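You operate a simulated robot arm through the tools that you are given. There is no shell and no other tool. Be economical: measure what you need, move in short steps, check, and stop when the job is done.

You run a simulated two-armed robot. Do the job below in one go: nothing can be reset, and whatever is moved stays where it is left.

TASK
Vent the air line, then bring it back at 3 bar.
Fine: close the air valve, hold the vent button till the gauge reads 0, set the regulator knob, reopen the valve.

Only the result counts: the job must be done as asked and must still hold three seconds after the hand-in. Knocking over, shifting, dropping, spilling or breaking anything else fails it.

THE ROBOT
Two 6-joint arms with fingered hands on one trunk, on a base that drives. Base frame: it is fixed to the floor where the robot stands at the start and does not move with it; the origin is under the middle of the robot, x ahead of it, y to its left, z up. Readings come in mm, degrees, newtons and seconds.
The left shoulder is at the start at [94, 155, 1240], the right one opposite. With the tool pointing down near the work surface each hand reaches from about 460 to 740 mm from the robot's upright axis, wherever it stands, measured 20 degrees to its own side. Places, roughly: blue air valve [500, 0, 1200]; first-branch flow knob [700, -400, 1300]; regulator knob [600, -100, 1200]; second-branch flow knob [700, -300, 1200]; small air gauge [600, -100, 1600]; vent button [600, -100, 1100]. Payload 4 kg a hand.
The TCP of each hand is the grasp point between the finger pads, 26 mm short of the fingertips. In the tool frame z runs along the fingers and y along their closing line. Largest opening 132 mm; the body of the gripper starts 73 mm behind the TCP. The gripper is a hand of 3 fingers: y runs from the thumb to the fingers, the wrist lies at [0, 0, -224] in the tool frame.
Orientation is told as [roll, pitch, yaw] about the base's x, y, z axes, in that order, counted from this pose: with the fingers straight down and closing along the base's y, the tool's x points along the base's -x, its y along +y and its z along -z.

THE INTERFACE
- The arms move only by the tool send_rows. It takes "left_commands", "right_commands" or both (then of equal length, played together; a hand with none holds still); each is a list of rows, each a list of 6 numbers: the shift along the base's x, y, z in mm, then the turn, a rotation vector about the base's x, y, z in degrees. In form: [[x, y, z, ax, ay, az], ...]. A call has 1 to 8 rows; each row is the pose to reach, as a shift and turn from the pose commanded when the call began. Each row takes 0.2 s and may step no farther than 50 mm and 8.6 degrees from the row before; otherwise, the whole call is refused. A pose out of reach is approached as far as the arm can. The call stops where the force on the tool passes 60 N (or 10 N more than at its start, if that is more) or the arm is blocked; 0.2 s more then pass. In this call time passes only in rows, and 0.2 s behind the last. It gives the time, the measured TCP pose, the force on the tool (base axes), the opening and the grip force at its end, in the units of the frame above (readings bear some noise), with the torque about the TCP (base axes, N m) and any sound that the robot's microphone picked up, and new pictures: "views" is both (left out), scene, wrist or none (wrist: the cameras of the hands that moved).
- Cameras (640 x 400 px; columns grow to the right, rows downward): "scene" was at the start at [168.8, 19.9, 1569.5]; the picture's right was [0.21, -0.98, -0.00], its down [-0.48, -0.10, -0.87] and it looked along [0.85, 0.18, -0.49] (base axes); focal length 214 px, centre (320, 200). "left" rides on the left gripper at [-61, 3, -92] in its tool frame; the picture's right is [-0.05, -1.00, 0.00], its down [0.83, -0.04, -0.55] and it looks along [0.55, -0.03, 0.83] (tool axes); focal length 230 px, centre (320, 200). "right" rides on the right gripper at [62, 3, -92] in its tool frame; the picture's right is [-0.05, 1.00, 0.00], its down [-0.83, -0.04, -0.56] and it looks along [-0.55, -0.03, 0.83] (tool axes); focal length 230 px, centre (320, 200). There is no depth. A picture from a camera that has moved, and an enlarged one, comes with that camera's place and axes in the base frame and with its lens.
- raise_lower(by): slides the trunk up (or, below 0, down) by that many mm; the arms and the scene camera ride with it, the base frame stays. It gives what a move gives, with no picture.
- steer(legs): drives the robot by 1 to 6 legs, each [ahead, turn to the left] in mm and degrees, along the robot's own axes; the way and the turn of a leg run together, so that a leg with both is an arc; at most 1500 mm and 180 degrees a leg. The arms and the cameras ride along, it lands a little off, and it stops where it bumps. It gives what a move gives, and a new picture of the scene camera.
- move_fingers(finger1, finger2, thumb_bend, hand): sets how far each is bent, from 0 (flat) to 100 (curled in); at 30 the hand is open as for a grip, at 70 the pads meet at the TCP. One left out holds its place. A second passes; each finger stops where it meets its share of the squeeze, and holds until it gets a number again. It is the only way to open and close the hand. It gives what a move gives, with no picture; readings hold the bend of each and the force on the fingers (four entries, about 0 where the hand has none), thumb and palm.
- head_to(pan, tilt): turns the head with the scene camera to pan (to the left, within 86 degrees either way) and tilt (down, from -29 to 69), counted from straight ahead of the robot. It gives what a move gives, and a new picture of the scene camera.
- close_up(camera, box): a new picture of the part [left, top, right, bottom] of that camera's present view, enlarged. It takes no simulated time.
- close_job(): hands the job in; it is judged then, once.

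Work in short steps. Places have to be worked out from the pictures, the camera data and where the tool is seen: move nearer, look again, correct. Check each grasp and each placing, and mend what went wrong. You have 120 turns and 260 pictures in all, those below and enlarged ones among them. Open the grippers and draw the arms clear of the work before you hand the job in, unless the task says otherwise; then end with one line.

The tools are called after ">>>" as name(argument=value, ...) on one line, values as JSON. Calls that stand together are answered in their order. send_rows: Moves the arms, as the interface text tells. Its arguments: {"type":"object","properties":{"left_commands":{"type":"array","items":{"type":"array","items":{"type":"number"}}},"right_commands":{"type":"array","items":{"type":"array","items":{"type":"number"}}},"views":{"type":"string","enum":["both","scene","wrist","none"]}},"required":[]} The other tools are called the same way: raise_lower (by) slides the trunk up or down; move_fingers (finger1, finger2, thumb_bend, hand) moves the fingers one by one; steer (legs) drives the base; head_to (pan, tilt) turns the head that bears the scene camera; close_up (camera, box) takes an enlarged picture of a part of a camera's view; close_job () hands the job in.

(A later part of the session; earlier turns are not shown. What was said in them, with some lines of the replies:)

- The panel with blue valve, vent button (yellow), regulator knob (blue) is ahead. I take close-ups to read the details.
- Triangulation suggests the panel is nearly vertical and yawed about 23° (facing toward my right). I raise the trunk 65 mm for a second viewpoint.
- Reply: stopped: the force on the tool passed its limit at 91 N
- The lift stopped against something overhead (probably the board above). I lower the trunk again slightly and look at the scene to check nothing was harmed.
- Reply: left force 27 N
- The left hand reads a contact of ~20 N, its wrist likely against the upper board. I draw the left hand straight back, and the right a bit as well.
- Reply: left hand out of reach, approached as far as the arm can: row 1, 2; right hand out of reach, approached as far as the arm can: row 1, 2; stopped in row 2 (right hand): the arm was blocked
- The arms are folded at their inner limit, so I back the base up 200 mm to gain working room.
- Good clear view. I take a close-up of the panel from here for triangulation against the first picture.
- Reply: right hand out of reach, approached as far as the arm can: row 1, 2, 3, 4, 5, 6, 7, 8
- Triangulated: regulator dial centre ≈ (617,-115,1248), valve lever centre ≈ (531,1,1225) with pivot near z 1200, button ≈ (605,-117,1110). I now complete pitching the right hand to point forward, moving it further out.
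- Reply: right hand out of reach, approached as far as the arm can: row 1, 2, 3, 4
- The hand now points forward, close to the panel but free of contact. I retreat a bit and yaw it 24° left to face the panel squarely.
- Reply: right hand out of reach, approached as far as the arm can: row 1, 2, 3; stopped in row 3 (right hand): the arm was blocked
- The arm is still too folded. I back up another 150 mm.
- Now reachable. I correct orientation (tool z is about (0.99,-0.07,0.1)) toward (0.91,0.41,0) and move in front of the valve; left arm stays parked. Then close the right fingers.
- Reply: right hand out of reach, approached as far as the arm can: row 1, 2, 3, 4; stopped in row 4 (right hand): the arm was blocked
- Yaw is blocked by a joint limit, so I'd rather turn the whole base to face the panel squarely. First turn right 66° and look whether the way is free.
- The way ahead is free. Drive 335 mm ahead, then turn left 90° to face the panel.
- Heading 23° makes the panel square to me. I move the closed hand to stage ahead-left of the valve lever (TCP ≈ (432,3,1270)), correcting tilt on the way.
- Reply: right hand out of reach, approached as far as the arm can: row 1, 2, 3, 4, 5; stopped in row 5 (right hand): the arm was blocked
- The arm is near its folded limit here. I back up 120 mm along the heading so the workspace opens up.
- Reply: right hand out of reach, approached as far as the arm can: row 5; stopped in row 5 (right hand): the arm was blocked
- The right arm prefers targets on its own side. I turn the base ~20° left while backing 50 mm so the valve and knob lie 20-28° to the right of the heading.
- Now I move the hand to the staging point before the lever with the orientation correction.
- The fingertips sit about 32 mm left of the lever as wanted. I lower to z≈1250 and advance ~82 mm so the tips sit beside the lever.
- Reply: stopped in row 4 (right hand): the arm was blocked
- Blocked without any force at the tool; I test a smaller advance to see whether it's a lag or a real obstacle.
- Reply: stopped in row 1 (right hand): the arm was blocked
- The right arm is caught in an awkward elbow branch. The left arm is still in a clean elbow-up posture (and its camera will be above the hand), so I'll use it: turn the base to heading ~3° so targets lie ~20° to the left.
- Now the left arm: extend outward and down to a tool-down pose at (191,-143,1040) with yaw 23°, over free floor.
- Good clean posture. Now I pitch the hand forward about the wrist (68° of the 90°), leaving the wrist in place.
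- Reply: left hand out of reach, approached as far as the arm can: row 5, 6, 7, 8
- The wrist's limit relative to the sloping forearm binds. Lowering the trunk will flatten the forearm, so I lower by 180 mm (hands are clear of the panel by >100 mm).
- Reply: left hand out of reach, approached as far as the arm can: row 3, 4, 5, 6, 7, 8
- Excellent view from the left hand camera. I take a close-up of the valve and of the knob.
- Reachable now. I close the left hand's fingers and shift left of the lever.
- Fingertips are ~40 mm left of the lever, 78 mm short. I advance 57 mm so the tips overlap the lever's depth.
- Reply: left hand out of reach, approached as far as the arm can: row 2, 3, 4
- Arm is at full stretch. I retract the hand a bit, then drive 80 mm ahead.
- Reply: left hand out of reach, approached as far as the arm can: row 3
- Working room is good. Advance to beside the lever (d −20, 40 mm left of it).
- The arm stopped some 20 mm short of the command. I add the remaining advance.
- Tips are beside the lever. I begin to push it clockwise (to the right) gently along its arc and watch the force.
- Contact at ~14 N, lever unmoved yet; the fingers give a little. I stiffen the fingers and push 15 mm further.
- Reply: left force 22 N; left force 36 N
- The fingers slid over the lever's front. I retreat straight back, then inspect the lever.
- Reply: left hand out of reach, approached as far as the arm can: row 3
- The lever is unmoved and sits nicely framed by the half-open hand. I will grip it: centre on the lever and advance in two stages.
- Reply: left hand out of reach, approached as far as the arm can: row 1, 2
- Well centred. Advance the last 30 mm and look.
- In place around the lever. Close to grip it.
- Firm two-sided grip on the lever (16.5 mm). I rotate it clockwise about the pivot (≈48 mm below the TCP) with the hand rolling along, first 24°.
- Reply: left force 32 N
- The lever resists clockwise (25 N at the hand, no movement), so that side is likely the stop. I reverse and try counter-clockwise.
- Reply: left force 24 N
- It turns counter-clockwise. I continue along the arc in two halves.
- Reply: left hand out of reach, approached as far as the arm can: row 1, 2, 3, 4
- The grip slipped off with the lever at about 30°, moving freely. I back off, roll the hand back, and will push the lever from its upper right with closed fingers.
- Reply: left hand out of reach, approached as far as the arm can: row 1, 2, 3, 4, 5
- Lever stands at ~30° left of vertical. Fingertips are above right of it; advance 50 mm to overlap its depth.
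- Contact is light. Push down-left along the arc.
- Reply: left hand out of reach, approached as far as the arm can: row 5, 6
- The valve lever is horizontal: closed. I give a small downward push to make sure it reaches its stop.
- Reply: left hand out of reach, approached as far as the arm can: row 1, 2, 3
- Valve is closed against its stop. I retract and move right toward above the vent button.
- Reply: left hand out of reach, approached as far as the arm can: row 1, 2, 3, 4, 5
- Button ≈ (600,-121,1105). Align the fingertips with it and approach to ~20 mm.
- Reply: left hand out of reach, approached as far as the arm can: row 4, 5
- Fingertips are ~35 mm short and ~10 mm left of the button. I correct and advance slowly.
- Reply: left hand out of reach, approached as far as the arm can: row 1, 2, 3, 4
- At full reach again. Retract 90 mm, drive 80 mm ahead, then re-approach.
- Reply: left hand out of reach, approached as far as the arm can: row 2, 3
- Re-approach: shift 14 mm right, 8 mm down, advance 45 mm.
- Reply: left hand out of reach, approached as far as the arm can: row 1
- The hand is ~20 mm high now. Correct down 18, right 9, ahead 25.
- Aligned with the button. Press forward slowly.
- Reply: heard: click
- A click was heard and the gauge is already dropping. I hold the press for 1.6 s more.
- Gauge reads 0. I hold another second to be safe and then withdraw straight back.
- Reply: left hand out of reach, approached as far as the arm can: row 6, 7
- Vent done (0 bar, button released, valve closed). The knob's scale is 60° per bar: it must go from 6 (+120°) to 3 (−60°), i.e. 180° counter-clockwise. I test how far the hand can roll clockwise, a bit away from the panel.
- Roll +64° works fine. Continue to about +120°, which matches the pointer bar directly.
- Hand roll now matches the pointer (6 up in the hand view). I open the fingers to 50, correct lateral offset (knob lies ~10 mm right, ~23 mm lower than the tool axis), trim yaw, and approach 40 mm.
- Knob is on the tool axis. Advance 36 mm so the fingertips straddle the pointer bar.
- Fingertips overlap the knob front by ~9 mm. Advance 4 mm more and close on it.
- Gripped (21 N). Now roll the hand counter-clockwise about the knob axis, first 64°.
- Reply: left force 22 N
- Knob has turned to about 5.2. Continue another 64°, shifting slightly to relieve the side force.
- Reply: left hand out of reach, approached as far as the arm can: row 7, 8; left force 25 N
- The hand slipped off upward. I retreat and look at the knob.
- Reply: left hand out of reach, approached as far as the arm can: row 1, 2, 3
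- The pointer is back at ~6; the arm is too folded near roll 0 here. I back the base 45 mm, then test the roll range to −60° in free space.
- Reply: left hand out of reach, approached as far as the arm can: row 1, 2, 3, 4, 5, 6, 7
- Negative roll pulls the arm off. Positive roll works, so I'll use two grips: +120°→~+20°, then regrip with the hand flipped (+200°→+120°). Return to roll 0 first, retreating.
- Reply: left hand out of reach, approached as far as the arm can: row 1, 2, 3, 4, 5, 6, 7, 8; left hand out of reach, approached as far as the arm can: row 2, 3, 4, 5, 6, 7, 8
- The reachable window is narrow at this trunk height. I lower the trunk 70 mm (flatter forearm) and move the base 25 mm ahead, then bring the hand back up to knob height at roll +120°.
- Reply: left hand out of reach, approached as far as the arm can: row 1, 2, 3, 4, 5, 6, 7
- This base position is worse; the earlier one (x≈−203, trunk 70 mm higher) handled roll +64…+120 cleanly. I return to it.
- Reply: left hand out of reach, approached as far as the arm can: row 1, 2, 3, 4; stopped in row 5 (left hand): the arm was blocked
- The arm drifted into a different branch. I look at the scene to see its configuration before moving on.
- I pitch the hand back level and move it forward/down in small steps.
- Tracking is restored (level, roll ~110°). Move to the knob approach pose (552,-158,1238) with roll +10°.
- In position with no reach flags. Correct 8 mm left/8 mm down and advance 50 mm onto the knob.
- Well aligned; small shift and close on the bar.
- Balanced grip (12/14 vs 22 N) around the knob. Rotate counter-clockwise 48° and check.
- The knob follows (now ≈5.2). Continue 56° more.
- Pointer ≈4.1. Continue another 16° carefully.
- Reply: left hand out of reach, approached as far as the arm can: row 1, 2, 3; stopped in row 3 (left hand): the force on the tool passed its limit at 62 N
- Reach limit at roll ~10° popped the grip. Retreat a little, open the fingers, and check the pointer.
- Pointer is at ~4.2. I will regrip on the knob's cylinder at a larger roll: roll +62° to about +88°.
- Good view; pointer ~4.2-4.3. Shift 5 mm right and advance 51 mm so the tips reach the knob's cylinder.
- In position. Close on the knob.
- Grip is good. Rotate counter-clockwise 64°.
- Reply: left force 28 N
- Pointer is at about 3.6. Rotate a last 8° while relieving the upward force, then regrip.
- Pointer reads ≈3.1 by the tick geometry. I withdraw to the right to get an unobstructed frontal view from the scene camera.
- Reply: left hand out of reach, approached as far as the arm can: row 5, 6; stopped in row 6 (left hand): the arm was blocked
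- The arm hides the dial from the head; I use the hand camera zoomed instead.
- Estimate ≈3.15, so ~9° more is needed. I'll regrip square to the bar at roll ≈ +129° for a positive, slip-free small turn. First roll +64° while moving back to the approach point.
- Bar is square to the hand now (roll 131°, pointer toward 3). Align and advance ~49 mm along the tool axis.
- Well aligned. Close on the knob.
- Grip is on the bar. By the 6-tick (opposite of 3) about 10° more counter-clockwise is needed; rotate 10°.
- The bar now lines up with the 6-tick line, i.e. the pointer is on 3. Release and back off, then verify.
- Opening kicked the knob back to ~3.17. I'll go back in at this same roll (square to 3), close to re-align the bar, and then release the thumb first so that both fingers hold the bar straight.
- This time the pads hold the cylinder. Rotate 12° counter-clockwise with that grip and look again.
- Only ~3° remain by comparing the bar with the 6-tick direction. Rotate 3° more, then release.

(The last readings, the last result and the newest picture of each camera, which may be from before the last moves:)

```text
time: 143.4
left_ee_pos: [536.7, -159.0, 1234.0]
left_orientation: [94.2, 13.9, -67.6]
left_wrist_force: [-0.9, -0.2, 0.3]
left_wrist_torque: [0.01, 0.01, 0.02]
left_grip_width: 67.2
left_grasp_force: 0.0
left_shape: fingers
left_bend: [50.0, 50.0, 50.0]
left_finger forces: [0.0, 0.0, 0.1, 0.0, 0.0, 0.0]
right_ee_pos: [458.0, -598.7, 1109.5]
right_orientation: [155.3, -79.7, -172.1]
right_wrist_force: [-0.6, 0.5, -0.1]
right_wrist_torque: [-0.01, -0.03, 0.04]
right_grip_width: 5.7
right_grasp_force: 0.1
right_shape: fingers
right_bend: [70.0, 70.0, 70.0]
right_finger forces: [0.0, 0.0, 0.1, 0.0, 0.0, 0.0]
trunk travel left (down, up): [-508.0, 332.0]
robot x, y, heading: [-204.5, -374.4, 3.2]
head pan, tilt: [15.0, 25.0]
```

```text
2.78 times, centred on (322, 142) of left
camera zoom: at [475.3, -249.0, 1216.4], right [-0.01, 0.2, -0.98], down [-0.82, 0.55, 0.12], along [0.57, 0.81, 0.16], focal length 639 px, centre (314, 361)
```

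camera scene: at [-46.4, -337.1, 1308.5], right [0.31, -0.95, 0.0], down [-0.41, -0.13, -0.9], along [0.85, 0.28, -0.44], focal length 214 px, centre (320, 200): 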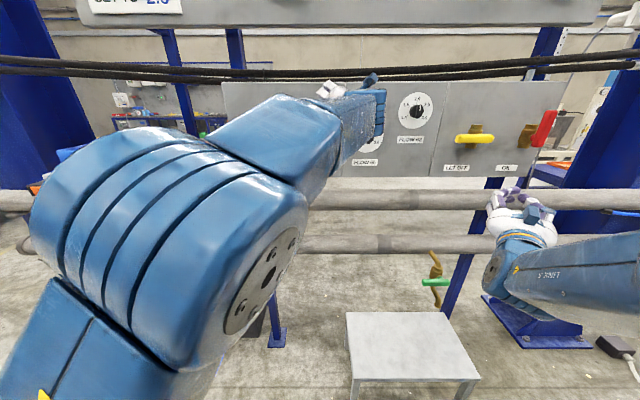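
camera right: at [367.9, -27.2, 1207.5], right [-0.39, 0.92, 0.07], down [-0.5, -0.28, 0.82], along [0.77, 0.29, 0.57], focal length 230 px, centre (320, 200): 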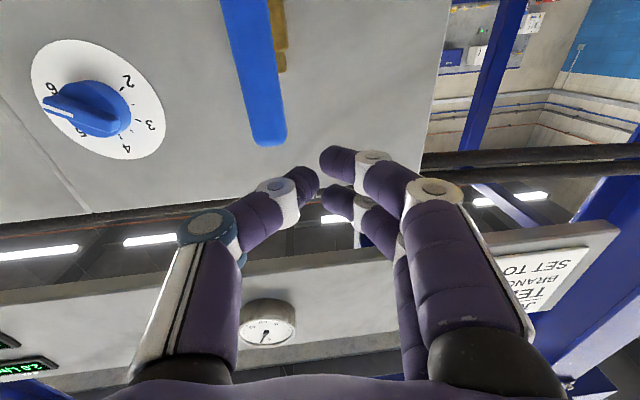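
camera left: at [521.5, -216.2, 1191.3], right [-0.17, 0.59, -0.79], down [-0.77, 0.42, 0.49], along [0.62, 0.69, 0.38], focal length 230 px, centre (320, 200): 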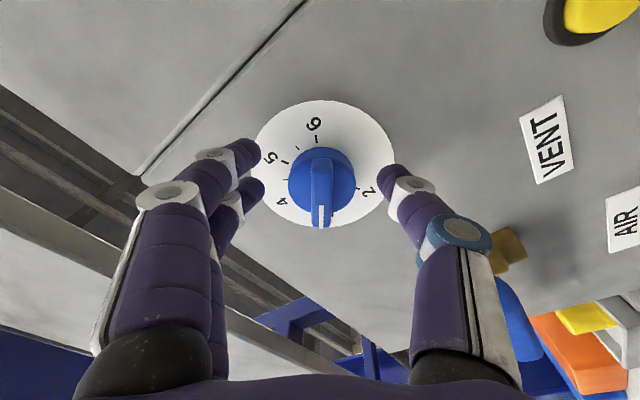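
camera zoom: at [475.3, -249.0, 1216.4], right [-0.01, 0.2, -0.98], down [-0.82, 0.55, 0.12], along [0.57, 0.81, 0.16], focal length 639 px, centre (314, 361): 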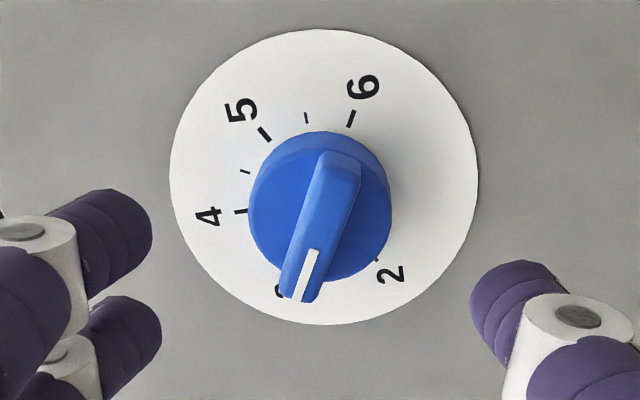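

Pointer now ≈2.95–3.0: good. Next: reopen the valve. Back the base 80 mm, lower the trunk 60 mm, and roll the hand back toward 0.

>>> steer(legs=[[-80, 0]])

>>> raise_lower(by=-60)

>>> send_rows(left_commands=[[10, 5, 8, -7.4, -3.1, 0], [20, 10, 16, -14.7, -6.3, 0], [30, 15, 24, -22.1, -9.4, 0], [35, 20, 30, -29.5, -12.5, 0], [35, 25, 30, -36.8, -15.6, 0], [35, 30, 30, -44.2, -18.8, 0], [35, 35, 30, -51.5, -21.9, 0], [35, 40, 30, -58.9, -25, 0]], views="none")

```text
time: 144.4
left_ee_pos: [474.1, -161.3, 1222.0]
left_orientation: [93.0, 14.0, -67.8]
left_wrist_force: [0.1, -0.4, -1.0]
left_wrist_torque: [0.06, -0.06, 0.01]
left_grip_width: 67.0
left_grasp_force: 0.1
left_shape: fingers
left_bend: [50.0, 50.0, 50.0]
left_finger forces: [0.0, 0.1, 0.1, 0.0, 0.1, 0.0]
right_ee_pos: [391.9, -601.0, 1101.4]
right_orientation: [154.8, -80.5, -171.6]
right_wrist_force: [-0.1, 0.2, 0.4]
right_wrist_torque: [-0.01, -0.05, 0.02]
right_grip_width: 6.0
right_grasp_force: 0.2
right_shape: fingers
right_bend: [70.0, 70.0, 70.0]
right_finger forces: [0.1, 0.1, 0.0, 0.0, 0.0, 0.1]
trunk travel left (down, up): [-508.0, 332.0]
robot x, y, heading: [-280.5, -378.1, 3.2]
head pan, tilt: [15.0, 25.0]
camera scene: at [-109.9, -341.8, 1305.9], right [0.31, -0.95, -0.01], down [-0.43, -0.13, -0.89], along [0.85, 0.28, -0.45], focal length 214 px, centre (320, 200)
```

scene: 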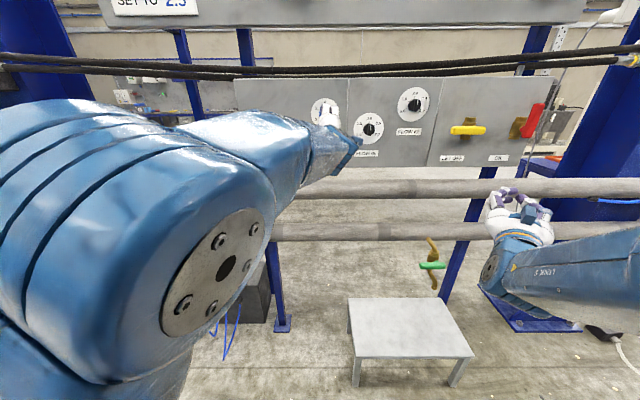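

```text
time: 145.4
left_ee_pos: [442.1, -163.2, 1183.0]
left_orientation: [94.5, 13.6, -67.4]
left_wrist_force: [-0.1, -0.4, -0.5]
left_wrist_torque: [-0.04, -0.02, 0.0]
left_grip_width: 67.9
left_grasp_force: 0.1
left_shape: fingers
left_bend: [50.0, 50.0, 50.0]
left_finger forces: [0.0, 0.0, 0.1, 0.1, 0.0, 0.1]
right_ee_pos: [365.0, -603.4, 1058.8]
right_orientation: [155.5, -79.0, -172.3]
right_wrist_force: [-0.1, -0.6, -0.4]
right_wrist_torque: [-0.01, 0.0, 0.01]
right_grip_width: 5.4
right_grasp_force: 0.1
right_shape: fingers
right_bend: [70.0, 70.0, 70.0]
right_finger forces: [0.0, 0.1, 0.0, 0.1, 0.1, 0.1]
trunk travel left (down, up): [-448.0, 392.0]
robot x, y, heading: [-283.6, -376.3, 3.3]
head pan, tilt: [15.0, 25.0]
```

```text
time: 147.2
left_ee_pos: [476.8, -123.6, 1213.8]
left_orientation: [95.1, -50.5, -67.4]
left_wrist_force: [0.7, 1.3, -0.1]
left_wrist_torque: [0.02, 0.02, -0.03]
left_grip_width: 67.8
left_grasp_force: 0.0
left_shape: fingers
left_bend: [50.0, 50.0, 50.0]
left_finger forces: [0.0, 0.1, 0.0, 0.0, 0.1, 0.1]
right_ee_pos: [364.1, -604.5, 1058.6]
right_orientation: [155.6, -79.0, -172.4]
right_wrist_force: [0.9, -0.4, -0.4]
right_wrist_torque: [-0.03, -0.03, 0.01]
right_grip_width: 5.6
right_grasp_force: 0.1
right_shape: fingers
right_bend: [70.0, 70.0, 70.0]
right_finger forces: [0.0, 0.1, 0.1, 0.1, 0.1, 0.0]
trunk travel left (down, up): [-448.0, 392.0]
robot x, y, heading: [-281.4, -379.0, 3.2]
head pan, tilt: [15.0, 25.0]
```

Tracking well. Close the fingers, finish rolling to ~8° and move under the lever's left end (still 75 mm in front of it).

>>> move_fingers(hand="left", finger1=72, finger2=72, thumb_bend=72)

>>> send_rows(left_commands=[[-12, 25, -5, -5.5, -2.3, 0], [-24, 55, -15, -11, -4.7, 0], [-32, 85, -25, -16.5, -7, 0], [-36, 115, -40, -22, -9.4, 0], [-37, 146, -54, -29, -12.5, 0], [-37, 146, -54, -29, -12.5, 0]], views="wrist")

```text
time: 148.2
left_ee_pos: [478.4, -123.2, 1214.7]
left_orientation: [95.2, -50.3, -67.4]
left_wrist_force: [-0.6, -0.5, -0.3]
left_wrist_torque: [0.02, 0.02, -0.01]
left_grip_width: 1.2
left_grasp_force: 0.1
left_shape: fingers
left_bend: [72.0, 72.0, 72.0]
left_finger forces: [0.0, 0.1, 0.1, 0.1, 0.1, 0.1]
right_ee_pos: [363.5, -603.5, 1060.0]
right_orientation: [155.4, -79.1, -172.4]
right_wrist_force: [0.6, 0.4, -0.6]
right_wrist_torque: [0.01, 0.01, -0.01]
right_grip_width: 5.7
right_grasp_force: 0.0
right_shape: fingers
right_bend: [70.0, 70.0, 70.0]
right_finger forces: [0.1, 0.0, 0.0, 0.0, 0.1, 0.0]
trunk travel left (down, up): [-448.0, 392.0]
robot x, y, heading: [-284.9, -374.2, 3.5]
head pan, tilt: [15.0, 25.0]
```

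```text
time: 149.6
left_ee_pos: [474.9, 28.3, 1217.5]
left_orientation: [95.6, -81.6, -67.6]
left_wrist_force: [-0.1, -0.6, -0.6]
left_wrist_torque: [0.0, 0.05, 0.03]
left_grip_width: 1.2
left_grasp_force: 0.0
left_shape: fingers
left_bend: [72.0, 72.0, 72.0]
left_finger forces: [0.0, 0.0, 0.1, 0.0, 0.0, 0.0]
left hand out of reach, approached as far as the arm can: row 3, 4, 5, 6
right_ee_pos: [363.8, -605.2, 1057.9]
right_orientation: [155.2, -78.9, -172.1]
right_wrist_force: [-0.3, 0.5, -0.4]
right_wrist_torque: [0.01, -0.03, 0.03]
right_grip_width: 5.6
right_grasp_force: 0.0
right_shape: fingers
right_bend: [70.0, 70.0, 70.0]
right_finger forces: [0.1, 0.0, 0.0, 0.0, 0.0, 0.1]
trunk travel left (down, up): [-448.0, 392.0]
robot x, y, heading: [-284.7, -377.8, 3.5]
head pan, tilt: [15.0, 25.0]
camera left: at [396.3, -20.2, 1276.8], right [0.47, -0.88, -0.09], down [-0.52, -0.18, -0.84], along [0.72, 0.44, -0.54], focal length 230 px, centre (320, 200)
```

left: 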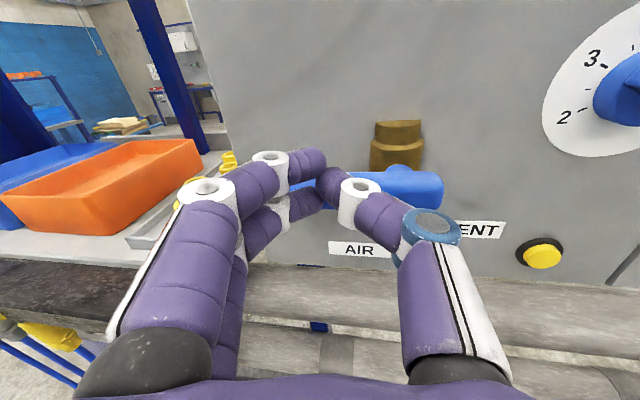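

The hand cannot go lower at this trunk height; lower the trunk 65 mm straight down (tips are ~10 mm clear of the lever front).

>>> raise_lower(by=-65)

>>> close_up(camera="left", box=[0, 0, 640, 400])

```text
time: 150.7
left_ee_pos: [475.4, 28.6, 1152.6]
left_orientation: [95.6, -81.8, -67.6]
left_wrist_force: [0.1, -0.1, -0.7]
left_wrist_torque: [-0.03, -0.02, 0.02]
left_grip_width: 1.3
left_grasp_force: 0.1
left_shape: fingers
left_bend: [72.0, 72.0, 72.0]
left_finger forces: [0.0, 0.1, 0.1, 0.1, 0.1, 0.1]
right_ee_pos: [362.8, -604.7, 994.7]
right_orientation: [155.4, -79.0, -172.4]
right_wrist_force: [-1.0, -0.6, -0.3]
right_wrist_torque: [-0.03, -0.03, -0.02]
right_grip_width: 5.7
right_grasp_force: 0.0
right_shape: fingers
right_bend: [70.0, 70.0, 70.0]
right_finger forces: [0.1, 0.1, 0.1, 0.0, 0.1, 0.0]
trunk travel left (down, up): [-383.0, 457.0]
robot x, y, heading: [-283.1, -379.2, 3.5]
head pan, tilt: [15.0, 25.0]
```

```text
1.00 times, centred on (320, 200) of left (not enlarged: the box is as wide or as high as the picture)
camera zoom: at [396.0, -19.5, 1211.4], right [0.47, -0.88, -0.09], down [-0.52, -0.19, -0.84], along [0.72, 0.44, -0.54], focal length 230 px, centre (320, 200)
```

zoom: 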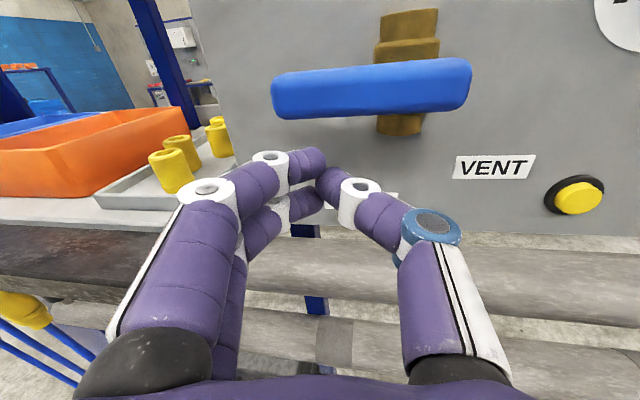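

Clear view: the fingertips are below the lever's left half. Advance 25 mm beneath it.

>>> send_rows(left_commands=[[8, 5, 0, 0, 0, 0], [15, 9, 0, 0, 0, 0], [22, 13.5, 0, 0, 0, 0], [22, 13.5, 0, 0, 0, 0]], views="wrist")

```text
time: 151.7
left_ee_pos: [497.4, 43.2, 1152.0]
left_orientation: [95.5, -81.9, -67.6]
left_wrist_force: [0.3, -0.8, -0.5]
left_wrist_torque: [0.03, 0.0, -0.04]
left_grip_width: 1.2
left_grasp_force: 0.0
left_shape: fingers
left_bend: [72.0, 72.0, 72.0]
left_finger forces: [0.1, 0.0, 0.0, 0.0, 0.1, 0.0]
right_ee_pos: [363.1, -603.6, 994.2]
right_orientation: [155.4, -78.9, -172.3]
right_wrist_force: [-0.2, 0.7, 0.7]
right_wrist_torque: [-0.02, -0.02, 0.01]
right_grip_width: 5.9
right_grasp_force: 0.2
right_shape: fingers
right_bend: [70.0, 70.0, 70.0]
right_finger forces: [0.1, 0.0, 0.0, 0.1, 0.0, 0.0]
trunk travel left (down, up): [-383.0, 457.0]
robot x, y, heading: [-283.3, -375.3, 3.3]
head pan, tilt: [15.0, 25.0]
camera left: at [419.4, -5.9, 1212.3], right [0.47, -0.88, -0.09], down [-0.52, -0.19, -0.84], along [0.72, 0.43, -0.54], focal length 230 px, centre (320, 200)
```

left: 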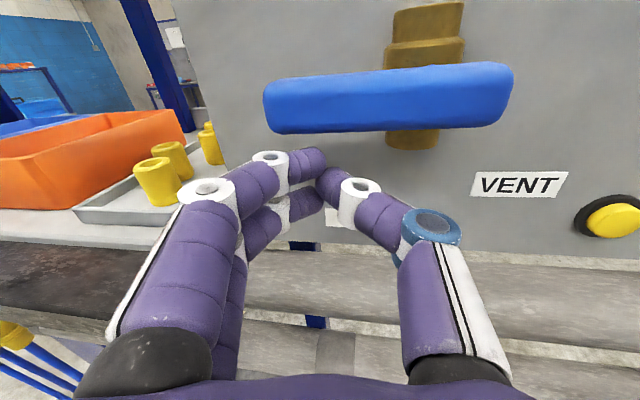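

Tips are under the lever at the right depth (6 mm more to be safe). Now push the lever up and over along its arc to vertical.

>>> send_rows(left_commands=[[5.5, 2.3, 12, 0, 0, 0], [5.5, 2.3, 23, 0, 0, 0], [4, 6, 38, 0, 0, 0], [4, 6, 54, 0, 0, 0], [5.5, 2.3, 69, 0, 0, 0], [8.2, -4, 83, 0, 0, 0], [12.5, -14.3, 95, 0, 0, 0], [17.6, -26.2, 103, 0, 0, 0]], views="wrist")

```text
time: 153.5
left_ee_pos: [499.9, 19.1, 1235.1]
left_orientation: [95.7, -81.9, -67.8]
left_wrist_force: [-1.4, -0.1, -0.1]
left_wrist_torque: [0.01, -0.03, 0.0]
left_grip_width: 0.6
left_grasp_force: 2.0
left_shape: fingers
left_bend: [72.0, 72.0, 72.0]
left_finger forces: [0.0, 0.1, 0.0, 0.0, 2.3, 0.1]
left hand out of reach, approached as far as the arm can: row 5, 6, 7, 8
right_ee_pos: [362.6, -602.9, 994.0]
right_orientation: [155.5, -78.9, -172.4]
right_wrist_force: [0.3, 0.6, 0.6]
right_wrist_torque: [0.02, 0.01, -0.06]
right_grip_width: 5.9
right_grasp_force: 0.1
right_shape: fingers
right_bend: [70.0, 70.0, 70.0]
right_finger forces: [0.0, 0.1, 0.0, 0.1, 0.1, 0.0]
trunk travel left (down, up): [-383.0, 457.0]
robot x, y, heading: [-280.5, -377.1, 3.2]
head pan, tilt: [15.0, 25.0]
camera left: at [420.5, -29.5, 1295.2], right [0.46, -0.88, -0.09], down [-0.52, -0.19, -0.84], along [0.72, 0.43, -0.54], focal length 230 px, centre (320, 200)
```

left: 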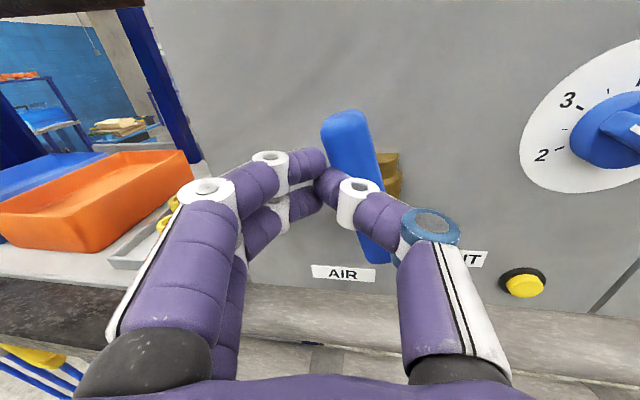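

The lever is nearly vertical (~15° left). Raise the trunk 30 mm and push the rest to the right.

>>> raise_lower(by=25)

>>> send_rows(left_commands=[[4, -8, 0, 0, 0, 0], [8, -16, 0, 0, 0, 0], [12, -24, 0, 0, 0, 0], [15, -31, 0, 0, 0, 0]], views="wrist")

```text
time: 154.2
left_ee_pos: [499.9, 19.6, 1260.6]
left_orientation: [96.0, -81.8, -68.2]
left_wrist_force: [-1.5, -0.1, -0.1]
left_wrist_torque: [-0.01, -0.02, -0.02]
left_grip_width: 0.6
left_grasp_force: 1.4
left_shape: fingers
left_bend: [72.0, 72.0, 72.0]
left_finger forces: [0.0, 0.0, 0.0, 0.0, 2.5, 0.0]
right_ee_pos: [363.2, -602.9, 1019.1]
right_orientation: [155.4, -78.9, -172.2]
right_wrist_force: [-0.8, 0.7, -0.3]
right_wrist_torque: [0.0, 0.01, 0.0]
right_grip_width: 6.1
right_grasp_force: 0.0
right_shape: fingers
right_bend: [70.0, 70.0, 70.0]
right_finger forces: [0.1, 0.1, 0.1, 0.1, 0.0, 0.0]
trunk travel left (down, up): [-408.0, 432.0]
robot x, y, heading: [-280.8, -371.8, 3.5]
head pan, tilt: [15.0, 25.0]
```

```text
time: 155.2
left_ee_pos: [506.4, -7.7, 1255.6]
left_orientation: [95.4, -82.0, -67.5]
left_wrist_force: [-6.0, 1.4, 0.8]
left_wrist_torque: [-0.02, -0.03, 0.09]
left_grip_width: 0.0
left_grasp_force: 4.3
left_shape: fingers
left_bend: [72.0, 72.0, 74.0]
left_finger forces: [0.0, 0.0, 0.1, 0.0, 8.0, 0.0]
left hand out of reach, approached as far as the arm can: row 2, 3, 4
right_ee_pos: [362.4, -603.2, 1019.0]
right_orientation: [155.6, -78.8, -172.6]
right_wrist_force: [0.2, 0.7, 0.9]
right_wrist_torque: [0.01, 0.04, 0.01]
right_grip_width: 5.4
right_grasp_force: 0.0
right_shape: fingers
right_bend: [70.0, 70.0, 70.0]
right_finger forces: [0.1, 0.0, 0.0, 0.0, 0.0, 0.0]
trunk travel left (down, up): [-408.0, 432.0]
robot x, y, heading: [-284.2, -378.1, 3.1]
head pan, tilt: [15.0, 25.0]
camera left: at [426.1, -56.7, 1314.7], right [0.47, -0.88, -0.09], down [-0.52, -0.19, -0.84], along [0.72, 0.44, -0.54], focal length 230 px, centre (320, 200)
```

left: 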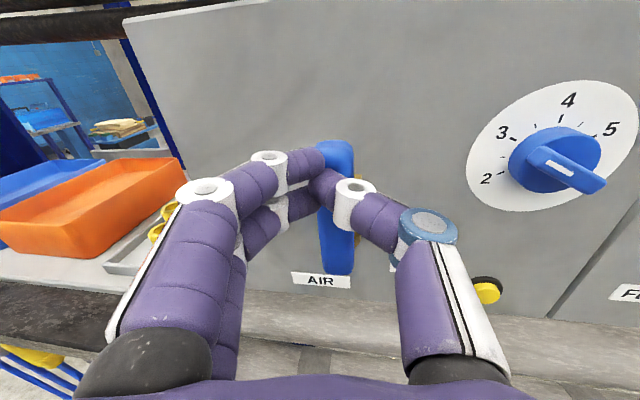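

The lever looks vertical. Turn the head up to read the gauge.

>>> head_to(pan=15, tilt=0)

>>> close_up(camera="scene", box=[270, 60, 340, 120])

>>> close_up(camera="left", box=[260, 70, 640, 300])

```text
time: 156.1
left_ee_pos: [505.1, -8.3, 1253.8]
left_orientation: [95.5, -81.8, -67.7]
left_wrist_force: [-5.0, 1.8, -1.3]
left_wrist_torque: [0.0, -0.02, 0.12]
left_grip_width: 0.0
left_grasp_force: 4.7
left_shape: fingers
left_bend: [72.0, 72.0, 74.0]
left_finger forces: [0.0, 0.0, 0.1, 0.0, 8.5, 0.0]
right_ee_pos: [361.6, -603.1, 1019.7]
right_orientation: [155.6, -78.9, -172.6]
right_wrist_force: [0.2, 0.1, -0.2]
right_wrist_torque: [-0.03, -0.02, 0.02]
right_grip_width: 5.4
right_grasp_force: 0.1
right_shape: fingers
right_bend: [70.0, 70.0, 70.0]
right_finger forces: [0.0, 0.0, 0.0, 0.0, 0.0, 0.0]
trunk travel left (down, up): [-408.0, 432.0]
robot x, y, heading: [-284.2, -376.4, 3.3]
head pan, tilt: [15.0, 0.0]
camera scene: at [-125.9, -342.4, 1248.4], right [0.31, -0.95, 0.0], down [-0.02, 0.0, -1.0], along [0.95, 0.31, -0.02], focal length 214 px, centre (320, 200)
```

scene: 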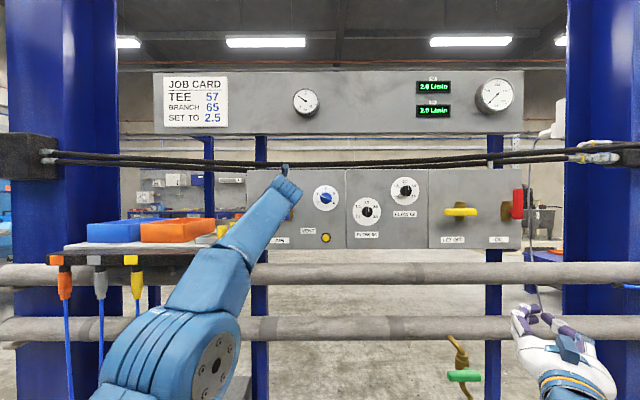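

```text
6.67 times, centred on (305, 90) of scene
camera zoom: at [-125.9, -342.4, 1248.4], right [0.31, -0.95, 0.0], down [-0.02, 0.0, -1.0], along [0.95, 0.31, -0.02], focal length 1430 px, centre (420, 933)
```

zoom: 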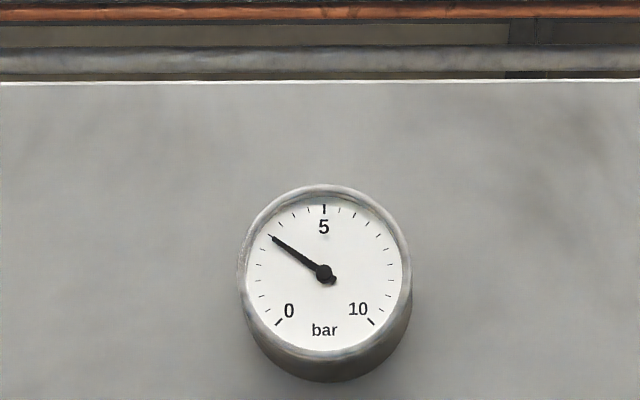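

```text
1.68 times, centred on (450, 185) of left
camera zoom: at [426.2, -56.8, 1314.6], right [0.47, -0.88, -0.09], down [-0.52, -0.19, -0.84], along [0.72, 0.43, -0.54], focal length 388 px, centre (101, 225)
```

zoom: 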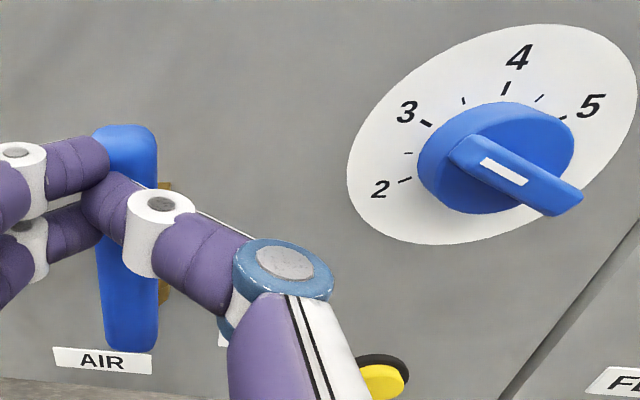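

The gauge reads ≈3.0 bar. I withdraw the hand leftward and back, and then check lever, knob and gauge.

>>> send_rows(left_commands=[[-8, 6, 0, 0, 0, 0], [-25, 5, 0, 0, 0, 0], [-50, -5, 0, 0, 0, 0], [-80, -15, 0, 0, 0, 0], [-90, -20, 0, 0, 0, 0]], views="both")

>>> close_up(camera="scene", box=[230, 160, 390, 260])

```text
time: 157.3
left_ee_pos: [407.6, -29.7, 1249.0]
left_orientation: [95.2, -81.8, -67.5]
left_wrist_force: [-1.1, 0.6, -0.3]
left_wrist_torque: [0.03, -0.03, -0.05]
left_grip_width: 0.5
left_grasp_force: 0.1
left_shape: fingers
left_bend: [72.0, 72.0, 72.0]
left_finger forces: [0.1, 0.0, 0.1, 0.0, 0.0, 0.0]
right_ee_pos: [362.7, -603.3, 1019.1]
right_orientation: [155.4, -79.0, -172.4]
right_wrist_force: [0.1, 0.3, -0.7]
right_wrist_torque: [-0.03, 0.0, 0.03]
right_grip_width: 5.6
right_grasp_force: 0.0
right_shape: fingers
right_bend: [70.0, 70.0, 70.0]
right_finger forces: [0.1, 0.0, 0.1, 0.0, 0.0, 0.0]
trunk travel left (down, up): [-408.0, 432.0]
robot x, y, heading: [-282.0, -377.6, 3.2]
head pan, tilt: [15.0, 0.0]
camera scene: at [-124.1, -343.1, 1248.2], right [0.31, -0.95, -0.01], down [-0.02, 0.0, -1.0], along [0.95, 0.31, -0.02], focal length 214 px, centre (320, 200)
camera left: at [329.0, -78.5, 1307.5], right [0.46, -0.88, -0.09], down [-0.52, -0.19, -0.84], along [0.72, 0.43, -0.54], focal length 230 px, centre (320, 200)
```

scene: 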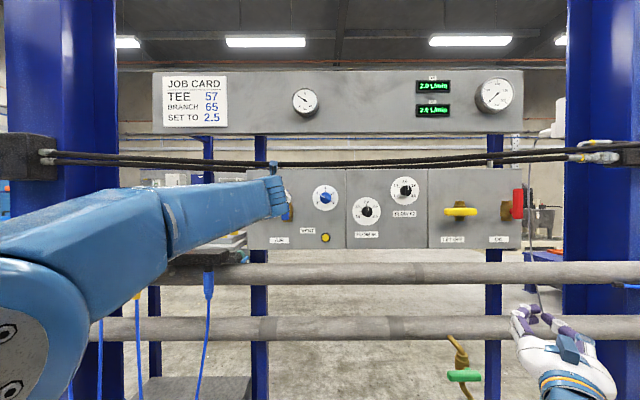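
left: 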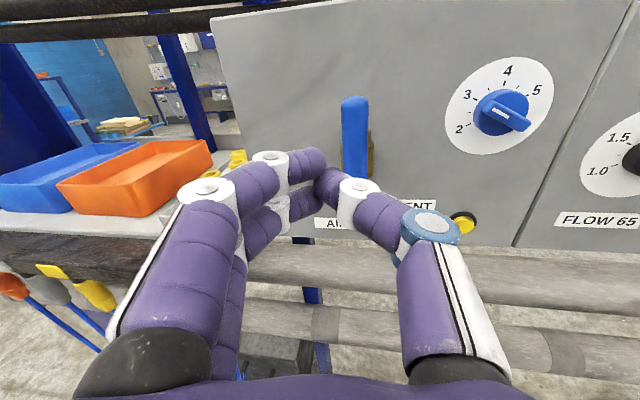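

```text
4.00 times, centred on (310, 210) of scene
camera zoom: at [-124.1, -343.1, 1248.2], right [0.31, -0.95, -0.01], down [-0.02, 0.0, -1.0], along [0.95, 0.31, -0.02], focal length 858 px, centre (360, 160)
```

zoom: 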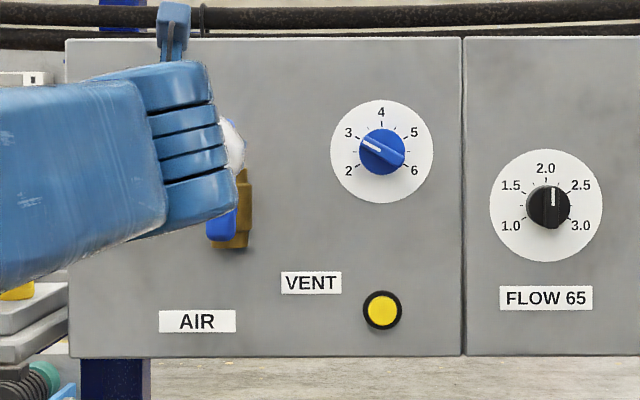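

Knob shows ~3 frontally, lever up. I drive back 150 mm to draw the arms clear, open the hands, and check everything.

>>> steer(legs=[[-150, 0]])

>>> move_fingers(hand="left", finger1=30, finger2=30, thumb_bend=30)

>>> move_fingers(hand="right", finger1=30, finger2=30, thumb_bend=30)

>>> close_up(camera="scene", box=[250, 80, 450, 260])

>>> close_up(camera="left", box=[280, 60, 560, 235])

```text
time: 158.6
left_ee_pos: [256.5, -36.4, 1248.2]
left_orientation: [95.7, -81.9, -67.8]
left_wrist_force: [-0.3, -0.5, 0.7]
left_wrist_torque: [0.0, 0.03, 0.02]
left_grip_width: 0.9
left_grasp_force: 0.1
left_shape: fingers
left_bend: [72.0, 72.0, 72.0]
left_finger forces: [0.0, 0.1, 0.0, 0.1, 0.0, 0.0]
right_ee_pos: [212.6, -611.6, 1017.7]
right_orientation: [155.3, -78.9, -172.2]
right_wrist_force: [-0.7, -0.5, 0.7]
right_wrist_torque: [-0.05, 0.04, 0.03]
right_grip_width: 5.6
right_grasp_force: 0.0
right_shape: fingers
right_bend: [70.0, 70.0, 70.0]
right_finger forces: [0.0, 0.0, 0.0, 0.1, 0.0, 0.0]
trunk travel left (down, up): [-408.0, 432.0]
robot x, y, heading: [-434.2, -383.4, 3.4]
head pan, tilt: [15.0, 0.0]
camera scene: at [-275.4, -351.4, 1248.2], right [0.32, -0.95, 0.0], down [-0.02, 0.0, -1.0], along [0.95, 0.32, -0.02], focal length 214 px, centre (320, 200)
```

scene: 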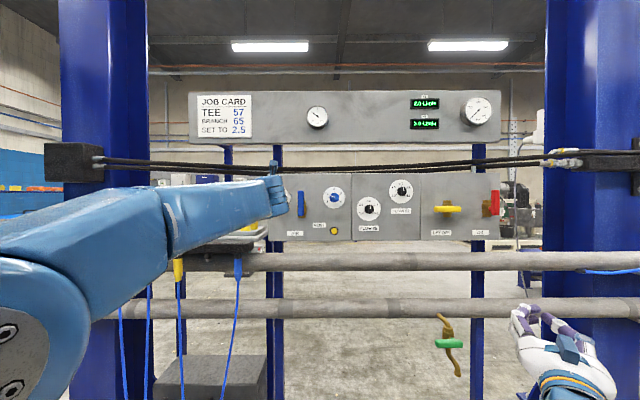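

```text
time: 159.6
left_ee_pos: [235.4, -38.3, 1260.8]
left_orientation: [102.5, -82.1, -74.6]
left_wrist_force: [0.2, -0.1, 0.0]
left_wrist_torque: [-0.02, 0.04, -0.02]
left_grip_width: 133.7
left_grasp_force: 0.0
left_shape: fingers
left_bend: [30.0, 30.0, 30.0]
left_finger forces: [0.1, 0.0, 0.0, 0.0, 0.0, 0.1]
right_ee_pos: [198.9, -612.9, 1017.1]
right_orientation: [155.3, -79.2, -172.2]
right_wrist_force: [0.4, -0.4, -0.5]
right_wrist_torque: [-0.04, -0.01, -0.01]
right_grip_width: 5.7
right_grasp_force: 0.0
right_shape: fingers
right_bend: [70.0, 70.0, 70.0]
right_finger forces: [0.1, 0.0, 0.1, 0.0, 0.0, 0.1]
trunk travel left (down, up): [-408.0, 432.0]
robot x, y, heading: [-434.5, -384.8, 3.5]
head pan, tilt: [15.0, 0.0]
```

```text
time: 160.6
left_ee_pos: [235.2, -38.1, 1261.4]
left_orientation: [102.7, -82.2, -74.7]
left_wrist_force: [0.2, 0.5, 0.3]
left_wrist_torque: [-0.04, 0.0, 0.0]
left_grip_width: 134.0
left_grasp_force: 0.1
left_shape: fingers
left_bend: [30.0, 30.0, 30.0]
left_finger forces: [0.0, 0.0, 0.0, 0.1, 0.0, 0.0]
right_ee_pos: [198.7, -611.8, 1016.8]
right_orientation: [155.3, -79.3, -172.1]
right_wrist_force: [1.3, -0.5, -0.1]
right_wrist_torque: [-0.02, 0.03, 0.01]
right_grip_width: 133.7
right_grasp_force: 0.0
right_shape: fingers
right_bend: [30.0, 30.0, 30.0]
right_finger forces: [0.1, 0.0, 0.0, 0.1, 0.0, 0.0]
trunk travel left (down, up): [-408.0, 432.0]
robot x, y, heading: [-433.3, -385.0, 3.3]
head pan, tilt: [15.0, 0.0]
```

```text
2.22 times, centred on (350, 170) of scene
camera zoom: at [-275.2, -351.5, 1248.3], right [0.32, -0.95, 0.0], down [-0.02, 0.0, -1.0], along [0.95, 0.32, -0.02], focal length 477 px, centre (253, 267)
```

zoom: 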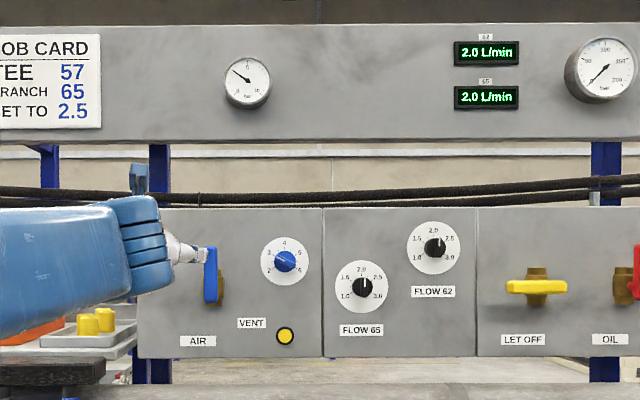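

```text
2.29 times, centred on (420, 148) of left
camera zoom: at [155.0, -87.4, 1319.7], right [0.47, -0.88, -0.08], down [-0.5, -0.19, -0.85], along [0.73, 0.44, -0.53], focal length 526 px, centre (91, 320)
```

zoom: 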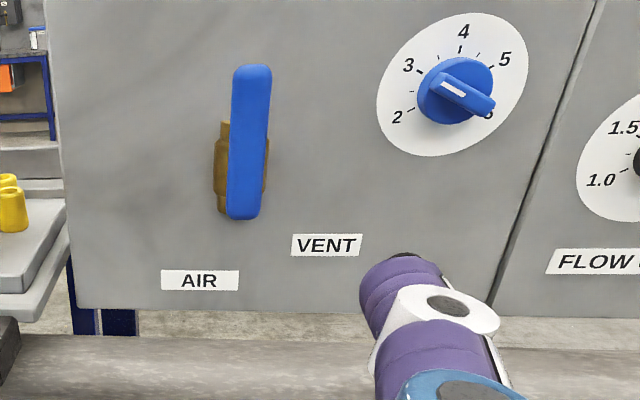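

Everything looks right; one last precise reading of the gauge and the lever.

>>> close_up(camera="scene", box=[292, 98, 342, 138])

>>> close_up(camera="scene", box=[280, 175, 360, 245])

```text
10.00 times, centred on (317, 118) of scene
camera zoom: at [-275.2, -351.5, 1248.3], right [0.32, -0.95, 0.0], down [-0.02, 0.0, -1.0], along [0.95, 0.32, -0.02], focal length 2145 px, centre (350, 1020)
```

zoom: 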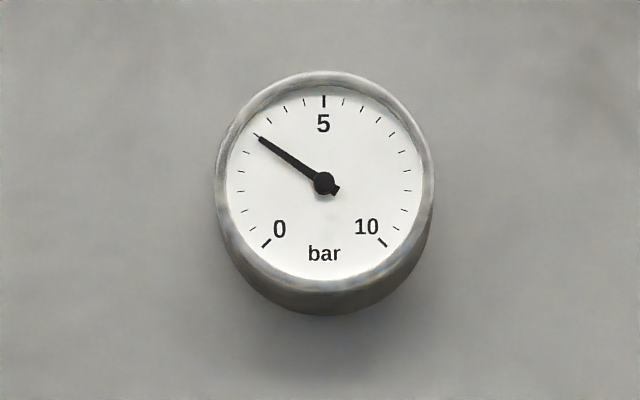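

```text
5.71 times, centred on (320, 210) of scene
camera zoom: at [-275.2, -351.5, 1248.3], right [0.32, -0.95, 0.0], down [-0.02, 0.0, -1.0], along [0.95, 0.32, -0.02], focal length 1226 px, centre (320, 143)
```

zoom: 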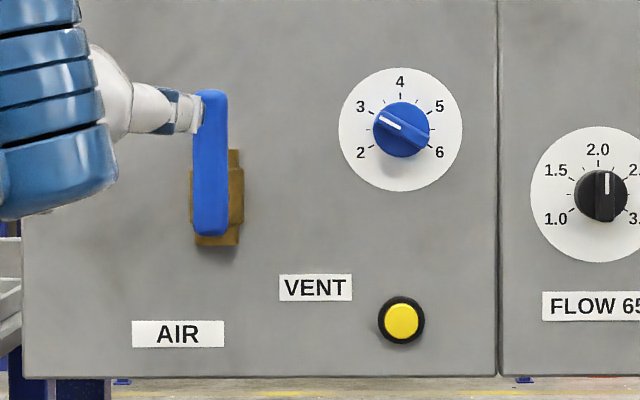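

The needle sits on the 3-bar tick, the valve is open, the vent button is released, and the hands are open and clear. Handing in.

>>> close_job()

```text
The job is handed in.
```

The air line was vented to 0 with the valve closed, the regulator was set to 3, and the valve was reopened; the gauge read 3 bar when I handed the job in.
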